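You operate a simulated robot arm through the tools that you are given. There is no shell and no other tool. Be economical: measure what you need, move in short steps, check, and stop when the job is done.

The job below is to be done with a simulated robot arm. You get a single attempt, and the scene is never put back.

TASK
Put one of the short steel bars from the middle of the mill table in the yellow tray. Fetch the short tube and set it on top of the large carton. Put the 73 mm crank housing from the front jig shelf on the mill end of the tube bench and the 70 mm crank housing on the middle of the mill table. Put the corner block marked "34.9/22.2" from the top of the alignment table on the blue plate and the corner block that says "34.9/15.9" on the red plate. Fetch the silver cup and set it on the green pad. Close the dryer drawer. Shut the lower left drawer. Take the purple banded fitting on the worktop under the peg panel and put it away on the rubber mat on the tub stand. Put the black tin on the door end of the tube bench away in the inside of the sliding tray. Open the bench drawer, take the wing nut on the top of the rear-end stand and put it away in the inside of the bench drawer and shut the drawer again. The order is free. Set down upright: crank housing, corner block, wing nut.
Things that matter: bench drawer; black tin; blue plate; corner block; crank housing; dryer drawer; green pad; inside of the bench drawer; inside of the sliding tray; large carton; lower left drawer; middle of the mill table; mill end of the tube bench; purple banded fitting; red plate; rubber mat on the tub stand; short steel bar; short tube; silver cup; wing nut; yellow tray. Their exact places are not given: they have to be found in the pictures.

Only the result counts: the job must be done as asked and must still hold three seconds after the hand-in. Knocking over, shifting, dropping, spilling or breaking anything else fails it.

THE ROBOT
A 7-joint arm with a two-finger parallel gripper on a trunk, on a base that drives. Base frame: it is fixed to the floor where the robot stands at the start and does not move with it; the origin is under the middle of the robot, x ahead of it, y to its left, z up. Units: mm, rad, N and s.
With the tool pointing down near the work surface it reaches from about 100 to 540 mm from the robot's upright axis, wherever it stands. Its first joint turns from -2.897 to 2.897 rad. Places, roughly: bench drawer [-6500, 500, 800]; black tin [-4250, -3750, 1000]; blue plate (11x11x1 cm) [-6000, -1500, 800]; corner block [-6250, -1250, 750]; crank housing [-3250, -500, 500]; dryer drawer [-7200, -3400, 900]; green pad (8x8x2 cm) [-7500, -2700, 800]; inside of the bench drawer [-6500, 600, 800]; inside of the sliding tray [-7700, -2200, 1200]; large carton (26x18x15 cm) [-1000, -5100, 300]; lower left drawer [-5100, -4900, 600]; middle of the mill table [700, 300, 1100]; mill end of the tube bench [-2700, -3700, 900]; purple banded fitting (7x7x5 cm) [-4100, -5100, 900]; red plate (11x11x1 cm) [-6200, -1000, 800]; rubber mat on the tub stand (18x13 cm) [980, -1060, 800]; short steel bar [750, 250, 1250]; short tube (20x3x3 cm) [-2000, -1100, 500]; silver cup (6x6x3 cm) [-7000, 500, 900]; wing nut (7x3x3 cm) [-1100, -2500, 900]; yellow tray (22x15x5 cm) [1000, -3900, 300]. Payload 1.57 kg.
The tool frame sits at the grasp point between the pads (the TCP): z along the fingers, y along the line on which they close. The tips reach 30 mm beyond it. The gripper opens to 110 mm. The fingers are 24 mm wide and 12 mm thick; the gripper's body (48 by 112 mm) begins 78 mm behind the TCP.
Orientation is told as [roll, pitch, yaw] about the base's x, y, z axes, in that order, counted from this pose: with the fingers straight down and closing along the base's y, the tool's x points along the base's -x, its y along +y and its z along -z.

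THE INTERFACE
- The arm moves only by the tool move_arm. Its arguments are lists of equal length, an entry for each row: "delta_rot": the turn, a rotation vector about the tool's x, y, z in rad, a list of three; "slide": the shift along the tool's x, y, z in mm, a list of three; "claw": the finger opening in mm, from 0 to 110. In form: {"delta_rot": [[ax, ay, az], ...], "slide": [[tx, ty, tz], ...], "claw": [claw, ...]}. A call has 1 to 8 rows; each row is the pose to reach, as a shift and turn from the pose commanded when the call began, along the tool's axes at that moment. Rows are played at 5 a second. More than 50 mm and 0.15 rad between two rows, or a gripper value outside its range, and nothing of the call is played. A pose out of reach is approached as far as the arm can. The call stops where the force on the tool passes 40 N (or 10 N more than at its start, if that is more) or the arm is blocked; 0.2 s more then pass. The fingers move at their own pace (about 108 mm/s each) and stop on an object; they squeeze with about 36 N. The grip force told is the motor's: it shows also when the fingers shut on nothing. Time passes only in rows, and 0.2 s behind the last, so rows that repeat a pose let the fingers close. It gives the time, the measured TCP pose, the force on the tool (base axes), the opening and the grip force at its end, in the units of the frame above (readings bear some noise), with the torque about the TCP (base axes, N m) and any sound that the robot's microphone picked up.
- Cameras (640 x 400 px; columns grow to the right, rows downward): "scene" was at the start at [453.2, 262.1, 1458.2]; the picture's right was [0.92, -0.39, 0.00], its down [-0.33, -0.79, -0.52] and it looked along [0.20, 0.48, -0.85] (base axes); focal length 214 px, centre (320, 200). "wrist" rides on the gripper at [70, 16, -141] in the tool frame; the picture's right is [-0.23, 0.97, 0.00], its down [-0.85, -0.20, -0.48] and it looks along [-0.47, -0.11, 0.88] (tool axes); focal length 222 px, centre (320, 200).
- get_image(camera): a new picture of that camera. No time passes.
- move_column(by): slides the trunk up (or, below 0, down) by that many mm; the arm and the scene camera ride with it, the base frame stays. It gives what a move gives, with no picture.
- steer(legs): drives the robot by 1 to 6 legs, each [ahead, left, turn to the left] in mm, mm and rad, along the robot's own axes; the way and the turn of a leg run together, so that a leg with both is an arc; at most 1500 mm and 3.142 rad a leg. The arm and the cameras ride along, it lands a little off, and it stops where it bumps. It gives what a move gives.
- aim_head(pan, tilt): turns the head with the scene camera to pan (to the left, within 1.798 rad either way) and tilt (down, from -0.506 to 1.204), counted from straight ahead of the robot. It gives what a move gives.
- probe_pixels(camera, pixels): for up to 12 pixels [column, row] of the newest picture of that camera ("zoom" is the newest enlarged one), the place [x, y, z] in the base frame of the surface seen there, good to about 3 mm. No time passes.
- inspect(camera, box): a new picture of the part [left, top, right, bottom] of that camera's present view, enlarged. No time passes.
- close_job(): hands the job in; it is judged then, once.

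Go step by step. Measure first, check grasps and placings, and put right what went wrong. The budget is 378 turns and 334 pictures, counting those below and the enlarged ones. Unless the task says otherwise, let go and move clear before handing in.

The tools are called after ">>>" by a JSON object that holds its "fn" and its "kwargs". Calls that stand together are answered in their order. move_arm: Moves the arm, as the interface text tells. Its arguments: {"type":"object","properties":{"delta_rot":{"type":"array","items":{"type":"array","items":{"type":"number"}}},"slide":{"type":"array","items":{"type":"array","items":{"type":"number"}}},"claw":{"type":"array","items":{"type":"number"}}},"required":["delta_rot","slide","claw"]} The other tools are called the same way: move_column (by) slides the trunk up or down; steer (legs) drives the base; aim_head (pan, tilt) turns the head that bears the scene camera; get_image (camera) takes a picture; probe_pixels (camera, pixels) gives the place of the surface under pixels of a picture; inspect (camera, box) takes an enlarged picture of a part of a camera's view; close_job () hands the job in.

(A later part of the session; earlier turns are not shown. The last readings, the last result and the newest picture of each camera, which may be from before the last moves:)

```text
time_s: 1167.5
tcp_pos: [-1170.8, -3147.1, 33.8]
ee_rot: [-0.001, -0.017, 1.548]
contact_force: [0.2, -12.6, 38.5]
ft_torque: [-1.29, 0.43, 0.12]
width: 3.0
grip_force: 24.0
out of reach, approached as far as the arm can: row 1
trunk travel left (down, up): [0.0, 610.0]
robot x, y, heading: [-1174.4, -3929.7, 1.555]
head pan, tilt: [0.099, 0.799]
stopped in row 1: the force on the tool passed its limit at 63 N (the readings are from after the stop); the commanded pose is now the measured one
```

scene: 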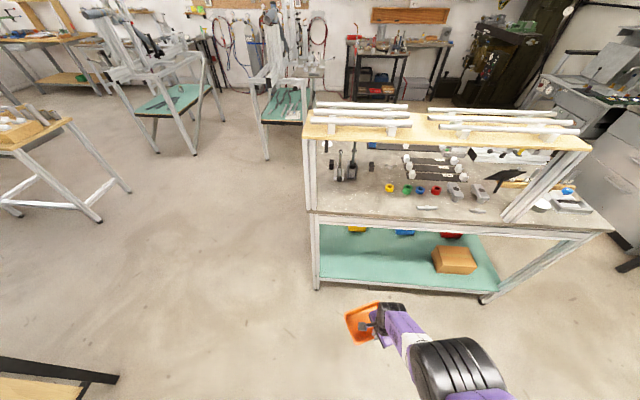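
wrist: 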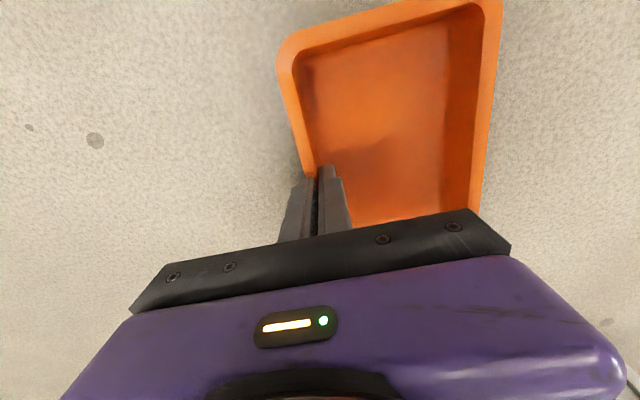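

Contact: the tray is on the floor. I release it and unwind the arm by retracing the swing back to the left side, where it worked properly.

>>> {"fn": "move_arm", "kwargs": {"delta_rot": [[0, 0, 0], [0, 0, 0], [0, 0, 0]], "slide": [[0, 0, 0], [0, 0, 0], [0, 0, 0]], "claw": [20, 34, 34]}}

>>> {"fn": "move_column", "kwargs": {"by": 300}}

>>> {"fn": "move_arm", "kwargs": {"delta_rot": [[0, 0, 0], [0, 0, 0], [0, 0, 0], [0, 0, 0], [0, 0, 0], [0, 0, 0], [0, 0, 0], [0, 0, 0]], "slide": [[28, 41, 0], [56, 82, 0], [84, 124, 0], [111, 165, 0], [139, 206, 0], [167, 247, 0], [195, 289, 0], [222, 328, 0]], "claw": [34, 34, 34, 34, 34, 34, 34, 34]}}

>>> {"fn": "move_arm", "kwargs": {"delta_rot": [[0, 0, -0.1], [0, 0, -0.2], [0, 0, -0.3], [0, 0, -0.4], [0, 0, -0.5], [0, 0, -0.6], [0, 0, -0.7], [0, 0, -0.8]], "slide": [[45, 21, 0], [90, 42, 0], [135, 64, 0], [180, 85, 0], [225, 106, 0], [270, 127, 0], [315, 149, 0], [358, 169, 0]], "claw": [34, 34, 34, 34, 34, 34, 34, 34]}}

>>> {"fn": "move_arm", "kwargs": {"delta_rot": [[0, 0, -0.1], [0, 0, -0.2], [0, 0, -0.3], [0, 0, -0.4], [0, 0, -0.5], [0, 0, -0.6]], "slide": [[18, 28, -10], [37, 57, -20], [55, 85, -30], [74, 114, -40], [92, 142, -50], [110, 171, -60]], "claw": [34, 34, 34, 34, 34, 34]}}

```text
time_s: 1168.3
tcp_pos: [-1170.6, -3143.1, 33.2]
ee_rot: [0.0, -0.029, 1.546]
contact_force: [10.9, 5.6, 28.4]
ft_torque: [-0.13, 0.11, 0.02]
width: 24.3
grip_force: 0.1
trunk travel left (down, up): [0.0, 610.0]
robot x, y, heading: [-1171.8, -3931.8, 1.551]
head pan, tilt: [0.099, 0.799]
```

```text
time_s: 1171.3
tcp_pos: [-1170.7, -3147.8, 331.6]
ee_rot: [0.0, -0.021, 1.545]
contact_force: [0.0, -0.3, -0.6]
ft_torque: [0.0, 0.01, -0.01]
width: 34.0
grip_force: 0.1
trunk travel left (down, up): [-300.0, 310.0]
robot x, y, heading: [-1170.6, -3929.1, 1.555]
head pan, tilt: [0.099, 0.799]
```

```text
refused: row 3 steps farther than a row can; nothing moved
```

```text
time_s: 1173.1
tcp_pos: [-1395.2, -3486.2, 211.0]
ee_rot: [-0.016, -0.014, 2.347]
contact_force: [-0.4, 0.4, 0.5]
ft_torque: [0.01, -0.02, 0.0]
width: 34.1
grip_force: 0.1
out of reach, approached as far as the arm can: row 1, 2, 3, 4, 5, 6, 7, 8
trunk travel left (down, up): [-300.0, 310.0]
robot x, y, heading: [-1171.8, -3929.0, 1.557]
head pan, tilt: [0.099, 0.799]
```

```text
time_s: 1173.7
tcp_pos: [-1417.7, -3527.9, 209.1]
ee_rot: [-0.017, -0.025, 2.51]
contact_force: [5.2, 31.0, -19.2]
ft_torque: [0.98, -0.14, 0.07]
width: 9.5
grip_force: 0.1
out of reach, approached as far as the arm can: row 1, 2
trunk travel left (down, up): [-300.0, 310.0]
robot x, y, heading: [-1172.4, -3933.3, 1.561]
head pan, tilt: [0.099, 0.799]
stopped in row 2: the force on the tool passed its limit at 58 N (the readings are from after the stop); the commanded pose is now the measured one
```

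The hand has come in over my own base plate. I raise it straight up here and see whether the arm follows.

>>> {"fn": "move_arm", "kwargs": {"delta_rot": [[0, 0, 0], [0, 0, 0], [0, 0, 0], [0, 0, 0], [0, 0, 0], [0, 0, 0]], "slide": [[0, 0, -40], [0, 0, -80], [0, 0, -125], [0, 0, -170], [0, 0, -215], [0, 0, -260]], "claw": [34, 34, 34, 34, 34, 34]}}

>>> {"fn": "get_image", "kwargs": {"camera": "scene"}}

```text
time_s: 1175.1
tcp_pos: [-1538.1, -3505.3, 272.9]
ee_rot: [-0.019, -0.019, 2.505]
contact_force: [2.9, -0.7, -1.7]
ft_torque: [0.08, 0.36, 0.02]
width: 33.8
grip_force: 0.1
out of reach, approached as far as the arm can: row 1, 2, 3, 4, 5, 6
trunk travel left (down, up): [-300.0, 310.0]
robot x, y, heading: [-1170.7, -3931.7, 1.556]
head pan, tilt: [0.099, 0.799]
```

```text
34 pictures are left
```

scene: 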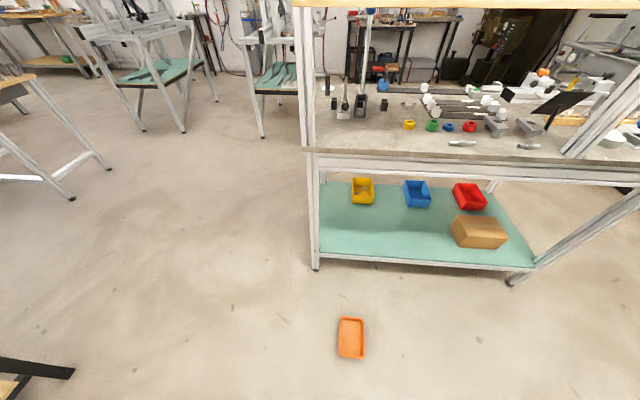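

The arm is moving back towards the left side. I continue the swing to the left and then raise.

>>> {"fn": "move_arm", "kwargs": {"delta_rot": [[0, 0, -0.065], [0, 0, -0.13], [0, 0, -0.195], [0, 0, -0.26], [0, 0, -0.325], [0, 0, -0.39], [0, 0, -0.455], [0, 0, -0.52]], "slide": [[11, 47, -5], [21, 95, -10], [32, 143, -15], [42, 190, -20], [53, 238, -25], [64, 286, -30], [74, 334, -35], [85, 380, -40]], "claw": [40, 50, 60, 70, 70, 70, 70, 70]}}

>>> {"fn": "move_arm", "kwargs": {"delta_rot": [[0, 0, 0], [0, 0, 0], [0, 0, 0], [0, 0, 0], [0, 0, 0], [0, 0, 0]], "slide": [[0, 0, -45], [0, 0, -90], [0, 0, -135], [0, 0, -180], [0, 0, -225], [0, 0, -270]], "claw": [70, 70, 70, 70, 70, 70]}}

```text
time_s: 1176.9
tcp_pos: [-1637.2, -3786.8, 359.4]
ee_rot: [-0.027, -0.014, 2.977]
contact_force: [0.3, -0.3, -0.1]
ft_torque: [0.01, -0.04, -0.04]
width: 70.2
grip_force: 0.0
out of reach, approached as far as the arm can: row 2, 3, 4, 5, 6, 7, 8
trunk travel left (down, up): [-300.0, 310.0]
robot x, y, heading: [-1171.4, -3930.1, 1.56]
head pan, tilt: [0.099, 0.799]
```

```text
time_s: 1178.3
tcp_pos: [-1635.7, -3795.3, 635.5]
ee_rot: [-0.027, -0.01, 2.975]
contact_force: [0.6, 0.7, 0.0]
ft_torque: [-0.01, 0.0, -0.02]
width: 70.2
grip_force: 0.2
trunk travel left (down, up): [-300.0, 310.0]
robot x, y, heading: [-1172.2, -3926.3, 1.555]
head pan, tilt: [0.099, 0.799]
```

The arm is free again. I raise it and bring it to the front the safe way (high), then drive to the tray's west side facing east.

>>> {"fn": "move_arm", "kwargs": {"delta_rot": [[0, 0, 0], [0, 0, 0], [0, 0, 0], [0, 0, 0], [0, 0, 0]], "slide": [[0, 0, -45], [0, 0, -90], [0, 0, -135], [0, 0, -180], [0, 0, -220]], "claw": [70, 70, 70, 70, 70]}}

>>> {"fn": "move_arm", "kwargs": {"delta_rot": [[0, 0, 0.101], [0, 0, 0.202], [0, 0, 0.303], [0, 0, 0.404], [0, 0, 0.505], [0, 0, 0.606], [0, 0, 0.707], [0, 0, 0.808]], "slide": [[31, -38, 0], [61, -75, 0], [92, -113, 0], [122, -151, 0], [153, -189, 0], [184, -226, 0], [214, -264, 0], [245, -302, 0]], "claw": [70, 70, 70, 70, 70, 70, 70, 70]}}

>>> {"fn": "move_arm", "kwargs": {"delta_rot": [[0, 0, 0.102], [0, 0, 0.203], [0, 0, 0.305], [0, 0, 0.407], [0, 0, 0.508], [0, 0, 0.61]], "slide": [[-6, -48, 0], [-13, -96, 0], [-19, -144, 0], [-25, -192, 0], [-31, -240, 0], [-38, -288, 0]], "claw": [70, 70, 70, 70, 70, 70]}}

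>>> {"fn": "steer", "kwargs": {"legs": [[0, 740, 0], [0, 0, -1.555], [0, 690, 0]]}}

```text
time_s: 1179.5
tcp_pos: [-1633.4, -3803.0, 850.5]
ee_rot: [-0.026, -0.013, 2.975]
contact_force: [0.2, 0.5, 0.2]
ft_torque: [-0.01, -0.02, 0.01]
width: 69.8
grip_force: 0.1
trunk travel left (down, up): [-300.0, 310.0]
robot x, y, heading: [-1174.1, -3929.6, 1.558]
head pan, tilt: [0.099, 0.799]
```

```text
time_s: 1181.3
tcp_pos: [-1431.0, -3514.0, 838.3]
ee_rot: [-0.011, -0.023, 2.167]
contact_force: [-0.8, -0.6, 0.0]
ft_torque: [0.03, -0.03, 0.02]
width: 70.2
grip_force: 0.1
out of reach, approached as far as the arm can: row 6, 7, 8
trunk travel left (down, up): [-300.0, 310.0]
robot x, y, heading: [-1174.8, -3932.9, 1.559]
head pan, tilt: [0.099, 0.799]
```

```text
time_s: 1182.7
tcp_pos: [-1210.4, -3320.9, 847.9]
ee_rot: [0.012, -0.026, 1.555]
contact_force: [-0.4, 0.6, -1.0]
ft_torque: [0.01, -0.02, 0.02]
width: 70.0
grip_force: 0.0
out of reach, approached as far as the arm can: row 1, 2, 3, 4, 5
trunk travel left (down, up): [-300.0, 310.0]
robot x, y, heading: [-1171.1, -3930.5, 1.558]
head pan, tilt: [0.099, 0.799]
```

```text
time_s: 1193.9
tcp_pos: [-1265.3, -3210.0, 847.0]
ee_rot: [0.011, -0.028, -0.037]
contact_force: [0.4, -0.8, -0.4]
ft_torque: [-0.04, -0.02, -0.02]
width: 69.9
grip_force: 0.0
trunk travel left (down, up): [-300.0, 310.0]
robot x, y, heading: [-1871.2, -3236.9, -0.037]
head pan, tilt: [0.099, 0.799]
```

Now I'm facing east with the hand above the tray's west side. I look down.

>>> {"fn": "get_image", "kwargs": {"camera": "wrist"}}

>>> {"fn": "inspect", "kwargs": {"camera": "wrist", "box": [240, 60, 420, 180]}}

```text
33 pictures are left
```

wrist: 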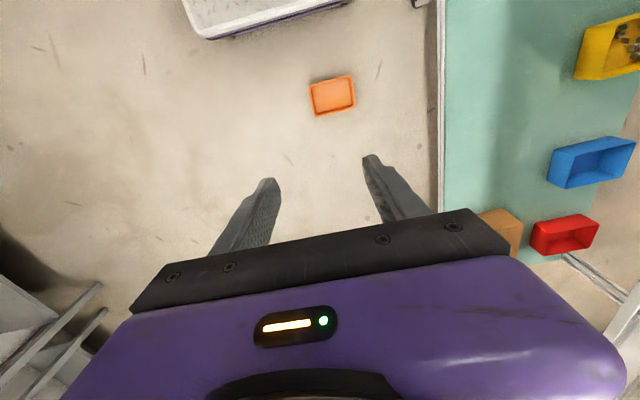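

```text
3.33 times, centred on (330, 120) of wrist
```

zoom: 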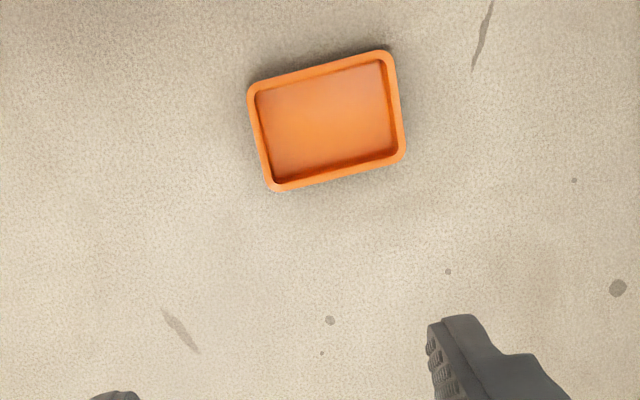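

>>> {"fn": "probe_pixels", "kwargs": {"camera": "zoom", "pixels": [[252, 92], [388, 58], [399, 152], [276, 185], [260, 140], [320, 75], [340, 170], [320, 120]]}}

```text
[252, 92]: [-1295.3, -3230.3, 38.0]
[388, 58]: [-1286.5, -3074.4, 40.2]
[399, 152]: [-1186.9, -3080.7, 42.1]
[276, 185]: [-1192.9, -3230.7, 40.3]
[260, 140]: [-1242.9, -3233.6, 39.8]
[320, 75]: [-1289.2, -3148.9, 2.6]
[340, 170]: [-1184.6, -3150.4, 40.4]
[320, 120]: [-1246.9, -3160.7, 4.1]
```

Tray: south short wall y≈−3231, x −1295..−1193. I'll grip it near its west end with tilt −0.5. Trunk down, tilt, and lower the arm.

>>> {"fn": "move_column", "kwargs": {"by": -300}}

>>> {"fn": "move_arm", "kwargs": {"delta_rot": [[0, -0.125, 0], [0, -0.25, 0], [0, -0.375, 0], [0, -0.48, 0]], "slide": [[-10, 0, 10], [-20, 0, 20], [-30, 0, 30], [-40, 0, 40]], "claw": [44, 44, 44, 44]}}

>>> {"fn": "move_arm", "kwargs": {"delta_rot": [[0, 0, 0], [0, 0, 0], [0, 0, 0], [0, 0, 0], [0, 0, 0], [0, 0, 0], [0, 0, 0], [0, 0, 0]], "slide": [[23, 0, 42], [46, 0, 84], [69, 0, 126], [92, 0, 168], [115, 0, 210], [138, 0, 252], [161, 0, 294], [184, 0, 336]], "claw": [44, 44, 44, 44, 44, 44, 44, 44]}}

```text
time_s: 1196.9
tcp_pos: [-1265.9, -3210.1, 546.1]
ee_rot: [0.009, -0.026, -0.037]
contact_force: [-0.3, 0.5, -0.2]
ft_torque: [-0.02, -0.01, 0.0]
width: 70.1
grip_force: 0.1
trunk travel left (down, up): [0.0, 610.0]
robot x, y, heading: [-1876.8, -3239.1, -0.034]
head pan, tilt: [0.099, 0.799]
```

```text
time_s: 1197.9
tcp_pos: [-1196.3, -3206.9, 495.6]
ee_rot: [0.011, -0.506, -0.04]
contact_force: [-0.1, -0.4, 0.3]
ft_torque: [0.0, 0.02, 0.0]
width: 43.9
grip_force: 0.1
out of reach, approached as far as the arm can: row 2, 3, 4
trunk travel left (down, up): [0.0, 610.0]
robot x, y, heading: [-1873.2, -3232.7, -0.035]
head pan, tilt: [0.099, 0.799]
```

```text
time_s: 1199.7
tcp_pos: [-1192.1, -3206.0, 111.1]
ee_rot: [0.012, -0.508, -0.042]
contact_force: [-0.2, 0.1, 0.4]
ft_torque: [0.02, -0.02, 0.03]
width: 44.1
grip_force: 0.0
trunk travel left (down, up): [0.0, 610.0]
robot x, y, heading: [-1877.3, -3235.8, -0.034]
head pan, tilt: [0.099, 0.799]
```

Smoothly down to z 111. I align the base so the south wall is between the fingers, then lower.

>>> {"fn": "steer", "kwargs": {"legs": [[-84, -28, 0]]}}

>>> {"fn": "move_arm", "kwargs": {"delta_rot": [[0, 0, 0], [0, 0, 0]], "slide": [[10, 0, 18], [19, 0, 35]], "claw": [44, 44]}}

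>>> {"fn": "get_image", "kwargs": {"camera": "wrist"}}

>>> {"fn": "probe_pixels", "kwargs": {"camera": "wrist", "pixels": [[320, 150], [310, 150], [330, 150], [300, 150], [320, 120], [340, 150]]}}

```text
time_s: 1200.8
tcp_pos: [-1278.1, -3232.0, 110.3]
ee_rot: [0.012, -0.509, -0.04]
contact_force: [-0.5, -1.1, -1.4]
ft_torque: [-0.02, 0.0, 0.01]
width: 43.9
grip_force: 0.1
trunk travel left (down, up): [0.0, 610.0]
robot x, y, heading: [-1963.3, -3259.1, -0.034]
head pan, tilt: [0.099, 0.799]
```

```text
time_s: 1201.4
tcp_pos: [-1278.8, -3232.5, 70.7]
ee_rot: [0.01, -0.509, -0.042]
contact_force: [0.2, -0.6, 0.3]
ft_torque: [-0.02, 0.0, 0.01]
width: 44.1
grip_force: 0.1
trunk travel left (down, up): [0.0, 610.0]
robot x, y, heading: [-1961.9, -3262.0, -0.034]
head pan, tilt: [0.099, 0.799]
```

```text
31 pictures are left
```

wrist: 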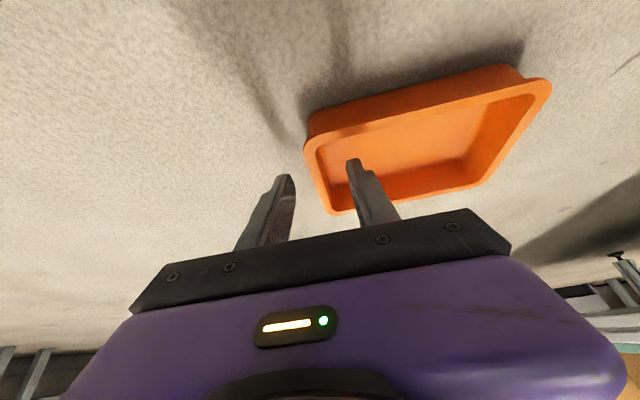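

```text
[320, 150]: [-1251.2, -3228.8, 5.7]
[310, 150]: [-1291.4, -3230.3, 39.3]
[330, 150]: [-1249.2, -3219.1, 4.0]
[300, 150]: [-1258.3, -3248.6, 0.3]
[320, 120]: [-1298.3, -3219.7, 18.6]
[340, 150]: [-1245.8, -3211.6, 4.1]
```

Wall between the fingers. Lower 28, close, lift by trunk.

>>> {"fn": "move_arm", "kwargs": {"delta_rot": [[0, 0, 0], [0, 0, 0], [0, 0, 0], [0, 0, 0], [0, 0, 0]], "slide": [[7, 0, 13], [13.5, 0, 25], [13.5, 0, 25], [13.5, 0, 25], [13.5, 0, 25]], "claw": [44, 44, 10, 0, 0]}}

>>> {"fn": "move_column", "kwargs": {"by": 400}}

>>> {"fn": "get_image", "kwargs": {"camera": "wrist"}}

```text
time_s: 1202.6
tcp_pos: [-1278.1, -3231.9, 42.1]
ee_rot: [0.01, -0.508, -0.04]
contact_force: [0.0, 0.4, 0.2]
ft_torque: [-0.07, 0.05, 0.0]
width: 2.7
grip_force: 24.2
trunk travel left (down, up): [0.0, 610.0]
robot x, y, heading: [-1962.8, -3259.6, -0.038]
head pan, tilt: [0.099, 0.799]
```

```text
time_s: 1206.5
tcp_pos: [-1277.9, -3230.9, 443.1]
ee_rot: [0.009, -0.507, -0.043]
contact_force: [0.2, 0.4, -1.2]
ft_torque: [-0.12, 0.05, 0.02]
width: 2.7
grip_force: 23.7
trunk travel left (down, up): [-400.0, 210.0]
robot x, y, heading: [-1960.6, -3262.6, -0.039]
head pan, tilt: [0.099, 0.799]
```

```text
30 pictures are left
```

wrist: 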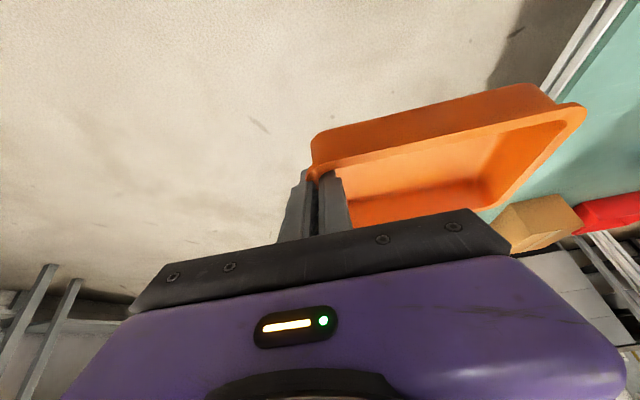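

Held. I raise it above table height, go south, turn north and line up with its old place.

>>> {"fn": "move_column", "kwargs": {"by": 200}}

>>> {"fn": "move_arm", "kwargs": {"delta_rot": [[0, 0, 0], [0, 0, 0], [0, 0, 0], [0, 0, 0], [0, 0, 0], [0, 0, 0], [0, 0, 0]], "slide": [[-22, 0, -40], [-44, 0, -80], [-66, 0, -120], [-88, 0, -160], [-110, 0, -200], [-132, 0, -240], [-158, 0, -280]], "claw": [0, 0, 0, 0, 0, 0, 0]}}

>>> {"fn": "steer", "kwargs": {"legs": [[260, 0, 0], [0, -480, 0], [0, 0, 1.61], [0, -600, 0]]}}

>>> {"fn": "get_image", "kwargs": {"camera": "wrist"}}

```text
time_s: 1208.6
tcp_pos: [-1278.2, -3231.7, 642.9]
ee_rot: [0.01, -0.508, -0.042]
contact_force: [-0.9, 0.4, -1.1]
ft_torque: [-0.07, 0.05, -0.01]
width: 2.5
grip_force: 24.1
trunk travel left (down, up): [-600.0, 10.0]
robot x, y, heading: [-1962.7, -3259.2, -0.038]
head pan, tilt: [0.099, 0.799]
```

```text
time_s: 1210.2
tcp_pos: [-1279.1, -3234.5, 963.5]
ee_rot: [0.009, -0.508, -0.041]
contact_force: [0.3, -0.1, -1.6]
ft_torque: [-0.09, 0.04, 0.02]
width: 2.4
grip_force: 24.1
trunk travel left (down, up): [-600.0, 10.0]
robot x, y, heading: [-1966.8, -3260.6, -0.035]
head pan, tilt: [0.099, 0.799]
```

```text
time_s: 1221.4
tcp_pos: [-1179.5, -3054.0, 963.3]
ee_rot: [0.011, -0.508, 1.589]
contact_force: [-0.3, 0.3, -1.8]
ft_torque: [-0.03, -0.08, 0.01]
width: 2.6
grip_force: 24.3
trunk travel left (down, up): [-600.0, 10.0]
robot x, y, heading: [-1112.9, -3738.5, 1.598]
head pan, tilt: [0.099, 0.799]
```

```text
29 pictures are left
```

wrist: 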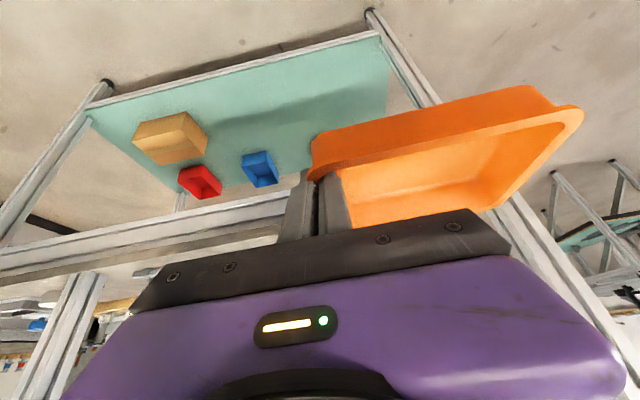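

Good. I drive in over the table edge towards the old spot.

>>> {"fn": "steer", "kwargs": {"legs": [[0, -14, -0.02], [252, 0, 0]]}}

>>> {"fn": "get_image", "kwargs": {"camera": "wrist"}}

```text
time_s: 1223.6
tcp_pos: [-1151.5, -2799.1, 963.6]
ee_rot: [0.01, -0.508, 1.571]
contact_force: [-0.4, -0.7, -0.8]
ft_torque: [-0.06, -0.09, -0.02]
width: 2.8
grip_force: 24.1
trunk travel left (down, up): [-600.0, 10.0]
robot x, y, heading: [-1097.6, -3483.7, 1.574]
head pan, tilt: [0.099, 0.799]
```

```text
28 pictures are left
```

wrist: 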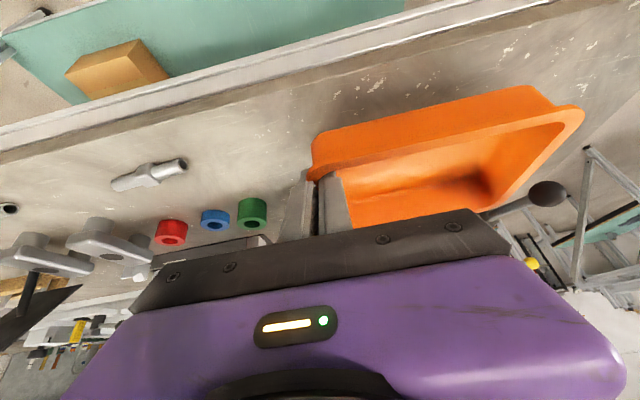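

Over the spot. Lower 36, then to contact, and release.

>>> {"fn": "move_column", "kwargs": {"by": -36}}

>>> {"fn": "move_column", "kwargs": {"by": -5}}

>>> {"fn": "move_arm", "kwargs": {"delta_rot": [[0, 0, 0], [0, 0, 0], [0, 0, 0]], "slide": [[0, 0, 0], [0, 0, 0], [0, 0, 0]], "claw": [10, 25, 34]}}

>>> {"fn": "get_image", "kwargs": {"camera": "wrist"}}

```text
time_s: 1224.4
tcp_pos: [-1152.2, -2799.8, 927.3]
ee_rot: [0.009, -0.509, 1.573]
contact_force: [-0.2, -0.5, -1.2]
ft_torque: [-0.04, -0.08, 0.0]
width: 2.6
grip_force: 23.2
trunk travel left (down, up): [-564.0, 46.0]
robot x, y, heading: [-1098.5, -3485.8, 1.574]
head pan, tilt: [0.099, 0.799]
```

```text
time_s: 1224.9
tcp_pos: [-1151.6, -2799.4, 923.4]
ee_rot: [0.012, -0.508, 1.569]
contact_force: [0.4, 0.8, 4.8]
ft_torque: [-0.12, -0.07, -0.01]
width: 2.8
grip_force: 24.2
trunk travel left (down, up): [-559.0, 51.0]
robot x, y, heading: [-1096.2, -3482.7, 1.575]
head pan, tilt: [0.099, 0.799]
```

```text
time_s: 1225.7
tcp_pos: [-1152.5, -2799.4, 922.7]
ee_rot: [0.012, -0.509, 1.57]
contact_force: [0.4, 0.2, 0.0]
ft_torque: [0.03, 0.01, 0.03]
width: 34.0
grip_force: 0.1
trunk travel left (down, up): [-559.0, 51.0]
robot x, y, heading: [-1099.0, -3485.8, 1.579]
head pan, tilt: [0.099, 0.799]
```

```text
27 pictures are left
```

wrist: 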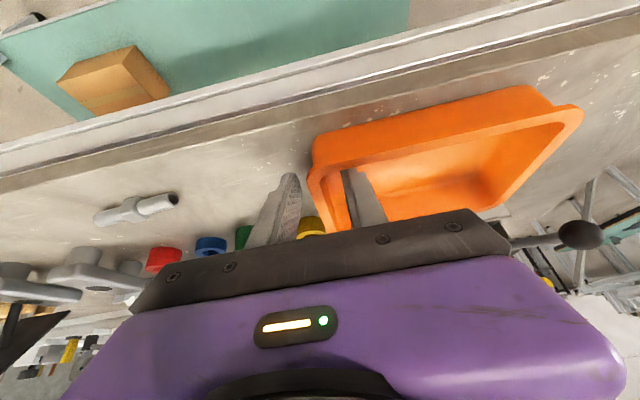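

The tray is back in place. For the nut I now keep the base facing north further east and let the arm point north-north-west so the elbow avoids the post. I back off and set up the arm.

>>> {"fn": "move_column", "kwargs": {"by": 46}}

>>> {"fn": "steer", "kwargs": {"legs": [[-230, 0, 0]]}}

>>> {"fn": "move_column", "kwargs": {"by": -295}}

>>> {"fn": "move_arm", "kwargs": {"delta_rot": [[0, -0.05, 0], [0, -0.1, 0], [0, -0.15, 0], [0, -0.2, 0], [0, -0.25, 0], [0, -0.29, 0]], "slide": [[-22, 0, -40], [-45, 0, -80], [-67, 0, -120], [-90, 0, -160], [-112, 0, -200], [-134, 0, -241]], "claw": [60, 94, 94, 94, 94, 94]}}

>>> {"fn": "move_arm", "kwargs": {"delta_rot": [[-0.063, 0, -0.061], [-0.126, 0, -0.122], [-0.188, 0, -0.183], [-0.251, 0, -0.244]], "slide": [[0, 48, 0], [0, 96, 0], [0, 145, 0], [0, 194, 0]], "claw": [94, 94, 94, 94]}}

```text
time_s: 1226.6
tcp_pos: [-1153.4, -2799.9, 967.7]
ee_rot: [0.011, -0.508, 1.571]
contact_force: [0.0, -0.7, -0.1]
ft_torque: [0.0, 0.0, 0.03]
width: 33.9
grip_force: 0.0
trunk travel left (down, up): [-605.0, 5.0]
robot x, y, heading: [-1101.1, -3486.2, 1.57]
head pan, tilt: [0.099, 0.799]
```

```text
time_s: 1228.3
tcp_pos: [-1146.4, -3029.6, 968.4]
ee_rot: [0.012, -0.508, 1.561]
contact_force: [0.1, 1.2, 0.6]
ft_torque: [-0.03, -0.01, 0.03]
width: 34.0
grip_force: 0.1
trunk travel left (down, up): [-605.0, 5.0]
robot x, y, heading: [-1100.3, -3714.5, 1.566]
head pan, tilt: [0.099, 0.799]
```

```text
time_s: 1231.3
tcp_pos: [-1147.9, -3029.4, 674.5]
ee_rot: [0.011, -0.508, 1.563]
contact_force: [-0.5, 0.0, 0.0]
ft_torque: [-0.01, 0.03, 0.0]
width: 34.2
grip_force: 0.2
trunk travel left (down, up): [-310.0, 300.0]
robot x, y, heading: [-1098.6, -3713.0, 1.569]
head pan, tilt: [0.099, 0.799]
```

```text
time_s: 1232.7
tcp_pos: [-1162.8, -2955.3, 951.5]
ee_rot: [0.013, -0.797, 1.557]
contact_force: [-0.1, -0.4, -1.2]
ft_torque: [0.03, 0.01, -0.01]
width: 94.4
grip_force: 0.0
out of reach, approached as far as the arm can: row 3, 4, 5, 6
trunk travel left (down, up): [-310.0, 300.0]
robot x, y, heading: [-1101.6, -3711.8, 1.567]
head pan, tilt: [0.099, 0.799]
```

```text
time_s: 1233.7
tcp_pos: [-1357.2, -2947.6, 951.7]
ee_rot: [0.015, -0.803, 1.907]
contact_force: [0.5, -0.3, -0.7]
ft_torque: [0.01, 0.04, 0.03]
width: 94.0
grip_force: 0.0
trunk travel left (down, up): [-310.0, 300.0]
robot x, y, heading: [-1097.0, -3715.6, 1.568]
head pan, tilt: [0.099, 0.799]
```

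Arm set (pitch −0.8, pointing 1.91). I reduce the yaw to 1.75 (so the wings align with the pads), lower a little, and drive in from the south-east.

>>> {"fn": "move_arm", "kwargs": {"delta_rot": [[0.056, 0, 0.055], [0.113, 0, 0.11]], "slide": [[0, 0, 0], [0, 0, 0]], "claw": [94, 94]}}

>>> {"fn": "move_column", "kwargs": {"by": -11}}

>>> {"fn": "steer", "kwargs": {"legs": [[0, -263, 0], [330, 0, 0]]}}

>>> {"fn": "get_image", "kwargs": {"camera": "wrist"}}

>>> {"fn": "probe_pixels", "kwargs": {"camera": "wrist", "pixels": [[320, 155], [330, 155], [310, 150], [320, 165], [340, 150], [300, 160]]}}

```text
time_s: 1234.3
tcp_pos: [-1357.3, -2950.2, 951.7]
ee_rot: [0.018, -0.801, 1.75]
contact_force: [0.1, 0.0, 0.3]
ft_torque: [0.03, -0.03, 0.0]
width: 94.0
grip_force: 0.1
trunk travel left (down, up): [-310.0, 300.0]
robot x, y, heading: [-1099.7, -3712.3, 1.569]
head pan, tilt: [0.099, 0.799]
```

```text
time_s: 1234.9
tcp_pos: [-1357.9, -2950.0, 942.4]
ee_rot: [0.016, -0.8, 1.75]
contact_force: [-1.6, 0.3, -0.2]
ft_torque: [-0.02, 0.04, 0.01]
width: 94.2
grip_force: 0.0
trunk travel left (down, up): [-299.0, 311.0]
robot x, y, heading: [-1100.7, -3710.3, 1.569]
head pan, tilt: [0.099, 0.799]
```

```text
time_s: 1238.1
tcp_pos: [-1075.4, -2732.5, 941.1]
ee_rot: [0.016, -0.792, 1.734]
contact_force: [-1.1, 0.1, -0.6]
ft_torque: [-0.02, 0.01, 0.0]
width: 94.3
grip_force: 0.0
trunk travel left (down, up): [-299.0, 311.0]
robot x, y, heading: [-827.8, -3489.6, 1.554]
head pan, tilt: [0.099, 0.799]
stopped in leg 2: the robot was blocked; the commanded pose is now the measured one
```

```text
26 pictures are left
```

wrist: 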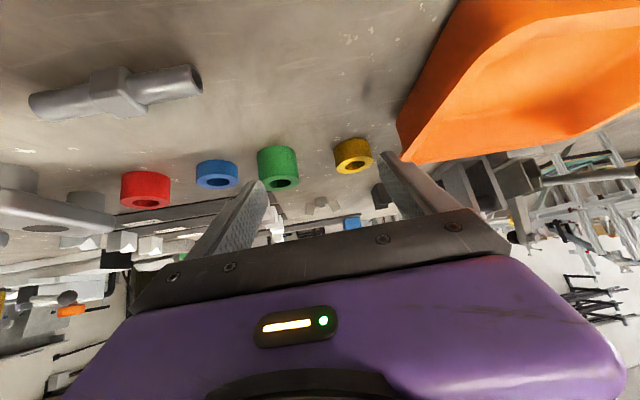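

```text
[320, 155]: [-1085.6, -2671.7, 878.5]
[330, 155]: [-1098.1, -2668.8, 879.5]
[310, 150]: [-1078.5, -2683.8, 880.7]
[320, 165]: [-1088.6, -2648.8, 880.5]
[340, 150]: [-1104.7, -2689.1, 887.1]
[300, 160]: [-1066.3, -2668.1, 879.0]
```

Blocked again; I look with the head camera at what is touching.

>>> {"fn": "aim_head", "kwargs": {"pan": 0.5, "tilt": 0.5}}

>>> {"fn": "get_image", "kwargs": {"camera": "scene"}}

```text
time_s: 1239.0
tcp_pos: [-1075.3, -2732.2, 940.7]
ee_rot: [0.016, -0.79, 1.736]
contact_force: [-0.4, 0.1, 0.2]
ft_torque: [0.0, 0.02, -0.02]
width: 94.1
grip_force: 0.1
trunk travel left (down, up): [-299.0, 311.0]
robot x, y, heading: [-826.4, -3492.4, 1.555]
head pan, tilt: [0.499, 0.499]
```

```text
25 pictures are left
```

scene: 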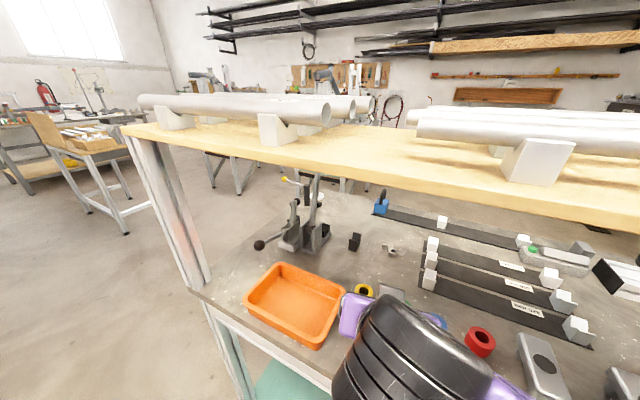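

>>> {"fn": "probe_pixels", "kwargs": {"camera": "scene", "pixels": [[400, 320], [380, 360], [450, 380], [360, 310], [390, 248], [380, 250], [400, 250], [500, 390], [345, 360], [300, 130]]}}

```text
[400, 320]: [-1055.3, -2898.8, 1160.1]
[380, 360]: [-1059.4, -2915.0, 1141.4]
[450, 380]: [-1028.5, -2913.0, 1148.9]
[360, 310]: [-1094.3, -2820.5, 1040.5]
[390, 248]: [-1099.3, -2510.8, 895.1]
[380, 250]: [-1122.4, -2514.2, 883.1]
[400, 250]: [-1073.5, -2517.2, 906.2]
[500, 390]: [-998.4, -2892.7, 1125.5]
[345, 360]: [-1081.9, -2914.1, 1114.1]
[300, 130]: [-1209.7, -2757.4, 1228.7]
```

The hand is right beside the tray's wall. I back a little, narrow the fingers, shift 25 mm east and continue north.

>>> {"fn": "steer", "kwargs": {"legs": [[-50, 0, 0], [0, -28, 0.015]]}}

>>> {"fn": "move_arm", "kwargs": {"delta_rot": [[0, 0, 0], [0, 0, 0]], "slide": [[0, 0, 0], [0, 0, 0]], "claw": [70, 70]}}

>>> {"fn": "steer", "kwargs": {"legs": [[160, 0, 0]]}}

>>> {"fn": "get_image", "kwargs": {"camera": "scene"}}

```text
time_s: 1240.3
tcp_pos: [-1060.1, -2779.4, 932.5]
ee_rot: [0.019, -0.78, 1.747]
contact_force: [-1.3, -0.4, -0.3]
ft_torque: [0.0, -0.02, -0.02]
width: 94.2
grip_force: 0.0
trunk travel left (down, up): [-299.0, 311.0]
robot x, y, heading: [-798.9, -3535.9, 1.573]
head pan, tilt: [0.499, 0.499]
```

```text
time_s: 1240.9
tcp_pos: [-1059.3, -2779.0, 933.8]
ee_rot: [0.018, -0.78, 1.744]
contact_force: [-0.2, 0.4, -0.4]
ft_torque: [0.0, -0.02, 0.01]
width: 70.2
grip_force: 0.1
trunk travel left (down, up): [-299.0, 311.0]
robot x, y, heading: [-796.3, -3536.6, 1.57]
head pan, tilt: [0.499, 0.499]
```

```text
time_s: 1241.8
tcp_pos: [-1067.9, -2753.3, 926.7]
ee_rot: [0.024, -0.764, 1.747]
contact_force: [1.0, -1.4, 0.2]
ft_torque: [0.03, -0.01, 0.01]
width: 69.9
grip_force: 0.0
trunk travel left (down, up): [-299.0, 311.0]
robot x, y, heading: [-801.0, -3507.3, 1.575]
head pan, tilt: [0.499, 0.499]
stopped in leg 1: the robot was blocked; the commanded pose is now the measured one
```

```text
24 pictures are left
```

scene: 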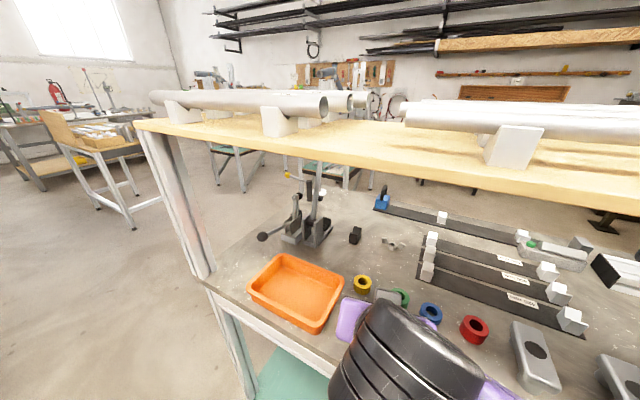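

The drum on the wrist just touches the shelf's underside (≈1165). I back off and tilt the tool to −1.0, which lowers the drum by ~40 mm.

>>> {"fn": "steer", "kwargs": {"legs": [[-80, 0, 0]]}}

>>> {"fn": "move_arm", "kwargs": {"delta_rot": [[0, -0.12, 0], [0, -0.236, 0]], "slide": [[-5, 0, -3], [-10, 0, -6]], "claw": [70, 70]}}

>>> {"fn": "steer", "kwargs": {"legs": [[0, -10, 0], [200, 0, 0]]}}

>>> {"fn": "get_image", "kwargs": {"camera": "wrist"}}

```text
time_s: 1242.9
tcp_pos: [-1065.5, -2832.9, 926.7]
ee_rot: [0.025, -0.763, 1.746]
contact_force: [-0.1, 0.2, -0.6]
ft_torque: [0.01, 0.04, -0.01]
width: 69.8
grip_force: 0.0
trunk travel left (down, up): [-299.0, 311.0]
robot x, y, heading: [-803.8, -3589.5, 1.572]
head pan, tilt: [0.499, 0.499]
```

```text
time_s: 1243.5
tcp_pos: [-1064.9, -2827.8, 937.6]
ee_rot: [0.036, -1.001, 1.734]
contact_force: [0.8, 0.5, 0.5]
ft_torque: [-0.01, 0.01, 0.02]
width: 69.9
grip_force: 0.0
trunk travel left (down, up): [-299.0, 311.0]
robot x, y, heading: [-800.3, -3589.8, 1.576]
head pan, tilt: [0.499, 0.499]
```

```text
time_s: 1245.1
tcp_pos: [-1056.8, -2732.0, 938.0]
ee_rot: [0.042, -0.993, 1.728]
contact_force: [0.0, -0.1, 0.4]
ft_torque: [0.02, 0.01, -0.01]
width: 70.1
grip_force: 0.0
trunk travel left (down, up): [-299.0, 311.0]
robot x, y, heading: [-787.8, -3485.5, 1.574]
head pan, tilt: [0.499, 0.499]
stopped in leg 2: the robot was blocked; the commanded pose is now the measured one
```

```text
23 pictures are left
```

wrist: 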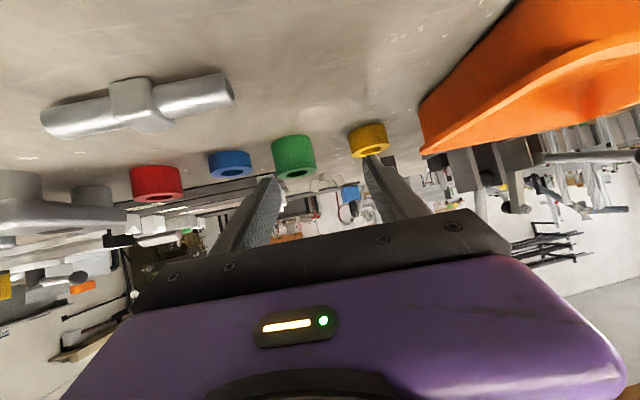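

Still blocked at the same place. I look for the elbow's surroundings.

>>> {"fn": "aim_head", "kwargs": {"pan": 0.9, "tilt": 1.1}}

>>> {"fn": "get_image", "kwargs": {"camera": "scene"}}

>>> {"fn": "probe_pixels", "kwargs": {"camera": "scene", "pixels": [[320, 200], [400, 150], [250, 250], [420, 260], [350, 320], [480, 200], [300, 120], [450, 330]]}}

```text
time_s: 1246.1
tcp_pos: [-1055.2, -2731.4, 937.9]
ee_rot: [0.045, -0.987, 1.72]
contact_force: [-0.3, -0.7, -0.6]
ft_torque: [-0.02, 0.01, -0.01]
width: 70.0
grip_force: 0.0
trunk travel left (down, up): [-299.0, 311.0]
robot x, y, heading: [-794.2, -3479.5, 1.577]
head pan, tilt: [0.901, 1.1]
```

```text
22 pictures are left
```

scene: 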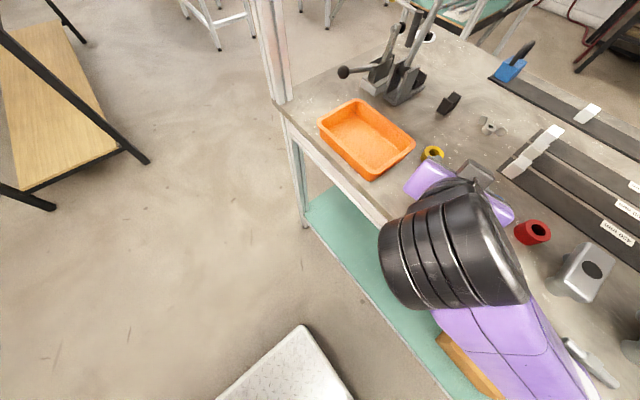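

```text
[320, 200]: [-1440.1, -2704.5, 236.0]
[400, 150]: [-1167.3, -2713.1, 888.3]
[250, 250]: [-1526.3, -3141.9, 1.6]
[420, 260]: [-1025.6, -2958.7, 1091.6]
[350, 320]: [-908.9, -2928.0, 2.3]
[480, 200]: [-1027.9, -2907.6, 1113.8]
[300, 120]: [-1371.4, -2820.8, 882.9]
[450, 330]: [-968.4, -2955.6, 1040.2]
```

In this posture the elbow is on the right, near the stand's east post. I back off, stretch the arm straight ahead (elbow nearly in line) and approach from due south.

>>> {"fn": "steer", "kwargs": {"legs": [[-300, 0, 0]]}}

>>> {"fn": "move_arm", "kwargs": {"delta_rot": [[0.017, 0, 0.011], [0.034, 0, 0.022], [0.051, 0, 0.033], [0.069, 0, 0.045], [0.086, 0, 0.056], [0.103, 0, 0.067], [0.12, 0, 0.0785]], "slide": [[-9, -40, 13], [-18, -80, 27], [-26, -120, 40], [-35, -160, 53], [-44, -200, 67], [-53, -240, 80], [-61, -280, 94]], "claw": [70, 70, 70, 70, 70, 70, 70]}}

```text
time_s: 1248.2
tcp_pos: [-1055.5, -3024.1, 927.4]
ee_rot: [0.052, -0.978, 1.718]
contact_force: [-0.2, 0.0, -0.2]
ft_torque: [-0.01, 0.02, -0.01]
width: 69.9
grip_force: 0.1
trunk travel left (down, up): [-299.0, 311.0]
robot x, y, heading: [-787.3, -3777.4, 1.577]
head pan, tilt: [0.901, 1.1]
```

```text
time_s: 1249.8
tcp_pos: [-799.7, -2861.1, 917.6]
ee_rot: [0.046, -0.973, 1.576]
contact_force: [0.5, -0.2, 1.3]
ft_torque: [0.04, 0.0, -0.01]
width: 70.1
grip_force: 0.1
trunk travel left (down, up): [-299.0, 311.0]
robot x, y, heading: [-788.2, -3783.8, 1.58]
head pan, tilt: [0.901, 1.1]
```

Arm stretched: TCP 923 mm ahead, square. I raise to 940, shift west in line with the nut and go in.

>>> {"fn": "move_column", "kwargs": {"by": 23}}

>>> {"fn": "move_arm", "kwargs": {"delta_rot": [[0, 0, 0]], "slide": [[0, 0, 0]], "claw": [60]}}

>>> {"fn": "steer", "kwargs": {"legs": [[0, 294, -0.006], [250, 0, 0]]}}

>>> {"fn": "get_image", "kwargs": {"camera": "wrist"}}

```text
time_s: 1250.5
tcp_pos: [-798.7, -2860.6, 941.5]
ee_rot: [0.045, -0.972, 1.577]
contact_force: [-0.7, -0.6, 0.9]
ft_torque: [0.04, -0.03, -0.01]
width: 70.0
grip_force: 0.1
trunk travel left (down, up): [-322.0, 288.0]
robot x, y, heading: [-789.9, -3781.9, 1.578]
head pan, tilt: [0.901, 1.1]
```

```text
time_s: 1250.8
tcp_pos: [-801.1, -2861.4, 940.8]
ee_rot: [0.047, -0.972, 1.577]
contact_force: [0.0, -1.0, 0.1]
ft_torque: [-0.03, 0.01, -0.03]
width: 59.8
grip_force: 0.0
trunk travel left (down, up): [-322.0, 288.0]
robot x, y, heading: [-788.7, -3782.2, 1.58]
head pan, tilt: [0.901, 1.1]
```

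```text
time_s: 1254.3
tcp_pos: [-1083.4, -2607.7, 939.8]
ee_rot: [0.048, -0.973, 1.572]
contact_force: [-0.2, 0.0, 0.2]
ft_torque: [0.01, 0.0, -0.02]
width: 60.1
grip_force: 0.0
trunk travel left (down, up): [-322.0, 288.0]
robot x, y, heading: [-1077.4, -3528.1, 1.573]
head pan, tilt: [0.901, 1.1]
```

```text
21 pictures are left
```

wrist: 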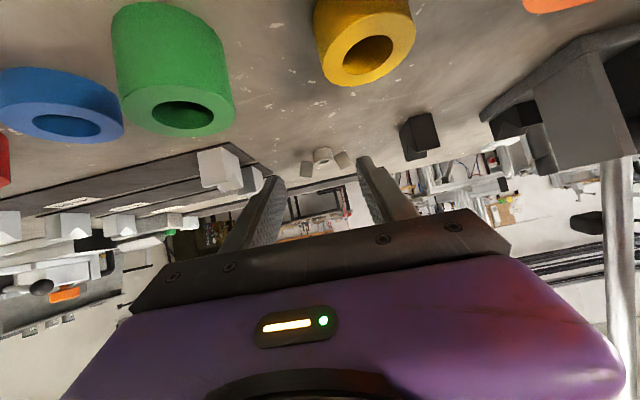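

No contact this time; the nut is at (324,158). I probe it, and open the fingers.

>>> {"fn": "probe_pixels", "kwargs": {"camera": "wrist", "pixels": [[306, 169], [343, 160], [323, 153], [300, 170], [350, 160]]}}

>>> {"fn": "move_arm", "kwargs": {"delta_rot": [[0, 0, 0], [0, 0, 0]], "slide": [[0, 0, 0], [0, 0, 0]], "claw": [94, 94]}}

```text
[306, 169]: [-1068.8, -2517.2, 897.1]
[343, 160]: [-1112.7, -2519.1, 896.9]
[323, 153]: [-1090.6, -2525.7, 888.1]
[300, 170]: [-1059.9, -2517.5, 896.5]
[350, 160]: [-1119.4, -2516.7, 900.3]
```

```text
time_s: 1254.9
tcp_pos: [-1084.3, -2607.3, 940.8]
ee_rot: [0.047, -0.971, 1.571]
contact_force: [-0.1, -0.2, 1.0]
ft_torque: [-0.03, 0.0, 0.01]
width: 94.1
grip_force: 0.1
trunk travel left (down, up): [-322.0, 288.0]
robot x, y, heading: [-1079.9, -3523.9, 1.574]
head pan, tilt: [0.901, 1.1]
```

Nut centre (−1090,−2518). Forward 72, west 6, lower 22, close.

>>> {"fn": "steer", "kwargs": {"legs": [[72, 6, 0]]}}

>>> {"fn": "move_column", "kwargs": {"by": -22}}

>>> {"fn": "get_image", "kwargs": {"camera": "wrist"}}

```text
time_s: 1256.0
tcp_pos: [-1089.1, -2547.8, 940.3]
ee_rot: [0.055, -0.975, 1.562]
contact_force: [-0.5, -0.5, -0.5]
ft_torque: [0.02, 0.01, 0.0]
width: 94.1
grip_force: 0.0
trunk travel left (down, up): [-322.0, 288.0]
robot x, y, heading: [-1085.4, -3463.9, 1.572]
head pan, tilt: [0.901, 1.1]
stopped in leg 1: the robot was blocked; the commanded pose is now the measured one
```

```text
time_s: 1256.7
tcp_pos: [-1088.5, -2554.1, 942.6]
ee_rot: [0.045, -1.011, 1.571]
contact_force: [-0.2, -0.4, -0.4]
ft_torque: [0.01, 0.0, -0.01]
width: 94.1
grip_force: 0.1
trunk travel left (down, up): [-300.0, 310.0]
robot x, y, heading: [-1088.1, -3461.4, 1.568]
head pan, tilt: [0.901, 1.1]
```

```text
20 pictures are left
```

wrist: 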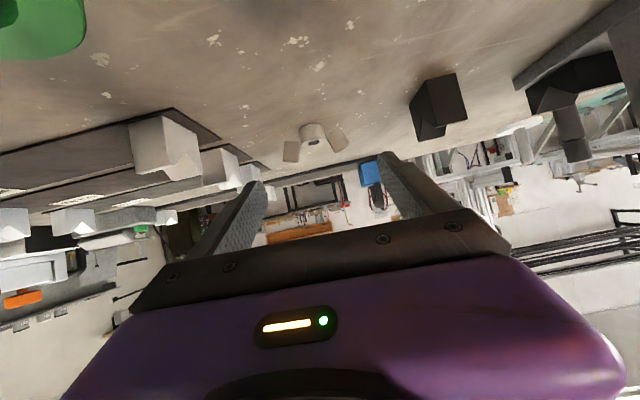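

Something at the hand's east side (the box on the wrist, near the white V-block) blocks. I back out, raise, and rotate the tool by −0.2 so that this box swings away.

>>> {"fn": "move_column", "kwargs": {"by": 22}}

>>> {"fn": "steer", "kwargs": {"legs": [[-60, 0, 0]]}}

>>> {"fn": "get_image", "kwargs": {"camera": "wrist"}}

>>> {"fn": "aim_head", "kwargs": {"pan": 0.1, "tilt": 0.6}}

>>> {"fn": "get_image", "kwargs": {"camera": "scene"}}

```text
time_s: 1257.4
tcp_pos: [-1089.5, -2548.5, 934.8]
ee_rot: [0.058, -0.966, 1.557]
contact_force: [0.0, 2.7, -1.1]
ft_torque: [-0.12, 0.0, -0.04]
width: 94.0
grip_force: 0.1
trunk travel left (down, up): [-322.0, 288.0]
robot x, y, heading: [-1081.6, -3460.5, 1.568]
head pan, tilt: [0.901, 1.1]
```

```text
time_s: 1258.3
tcp_pos: [-1089.6, -2605.8, 938.5]
ee_rot: [0.053, -0.969, 1.563]
contact_force: [0.2, -0.2, -0.2]
ft_torque: [0.02, -0.05, 0.01]
width: 94.0
grip_force: 0.0
trunk travel left (down, up): [-322.0, 288.0]
robot x, y, heading: [-1086.3, -3521.4, 1.572]
head pan, tilt: [0.901, 1.1]
```

```text
19 pictures are left
```

wrist: 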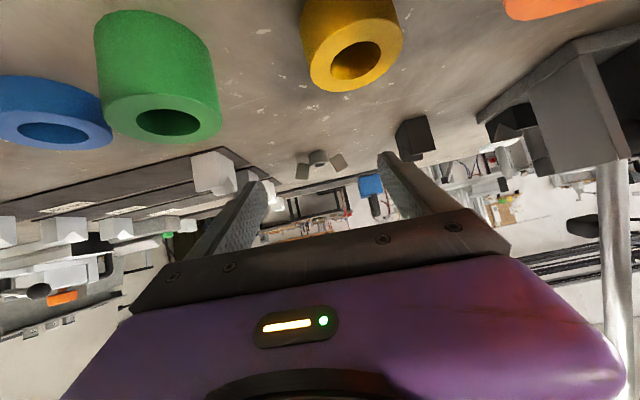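

```text
time_s: 1259.5
tcp_pos: [-1090.0, -2605.7, 937.8]
ee_rot: [0.055, -0.969, 1.562]
contact_force: [0.0, -0.1, -0.1]
ft_torque: [0.01, 0.0, 0.01]
width: 94.3
grip_force: 0.1
trunk travel left (down, up): [-322.0, 288.0]
robot x, y, heading: [-1084.7, -3525.2, 1.568]
head pan, tilt: [0.099, 0.6]
```

```text
18 pictures are left
```

scene: 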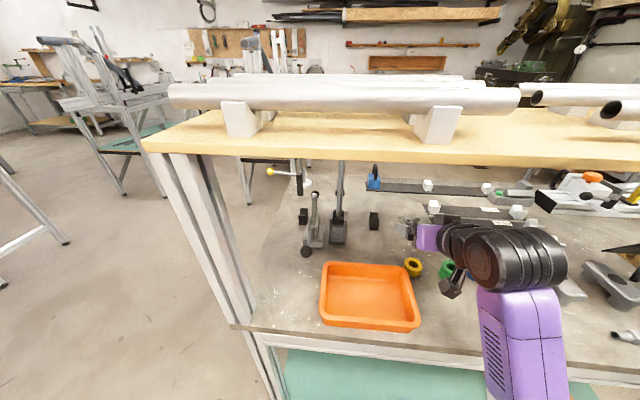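

The camera under the wrist is what met the rings. I reduce the tilt to −0.8 here (fingers are already past the rings), which lifts it, then go forward and lower.

>>> {"fn": "move_arm", "kwargs": {"delta_rot": [[0, 0.085, 0], [0, 0.17, 0]], "slide": [[0, 0, 0], [0, 0, 0]], "claw": [94, 94]}}

>>> {"fn": "steer", "kwargs": {"legs": [[68, 0, 0]]}}

>>> {"fn": "move_column", "kwargs": {"by": -24}}

>>> {"fn": "get_image", "kwargs": {"camera": "wrist"}}

```text
time_s: 1260.1
tcp_pos: [-1089.0, -2605.8, 937.6]
ee_rot: [0.042, -0.801, 1.576]
contact_force: [-0.3, -0.7, -0.4]
ft_torque: [-0.01, 0.0, 0.0]
width: 93.9
grip_force: 0.0
trunk travel left (down, up): [-322.0, 288.0]
robot x, y, heading: [-1088.7, -3527.5, 1.573]
head pan, tilt: [0.099, 0.6]
```

```text
time_s: 1261.2
tcp_pos: [-1089.9, -2557.4, 953.1]
ee_rot: [0.043, -0.833, 1.578]
contact_force: [0.2, -0.1, 0.9]
ft_torque: [0.0, -0.02, 0.0]
width: 94.3
grip_force: 0.0
trunk travel left (down, up): [-322.0, 288.0]
robot x, y, heading: [-1083.0, -3468.7, 1.57]
head pan, tilt: [0.099, 0.6]
stopped in leg 1: the robot was blocked; the commanded pose is now the measured one
```

```text
time_s: 1261.9
tcp_pos: [-1091.6, -2557.5, 961.3]
ee_rot: [0.031, -0.876, 1.589]
contact_force: [-0.7, -0.2, -0.2]
ft_torque: [0.01, 0.03, 0.02]
width: 94.3
grip_force: 0.1
trunk travel left (down, up): [-298.0, 312.0]
robot x, y, heading: [-1086.5, -3465.6, 1.567]
head pan, tilt: [0.099, 0.6]
```

```text
17 pictures are left
```

wrist: 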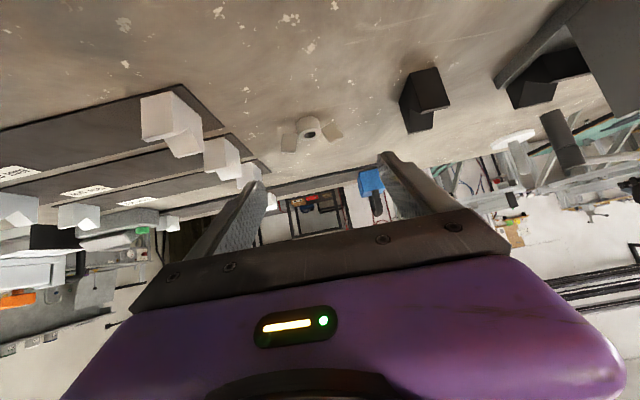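

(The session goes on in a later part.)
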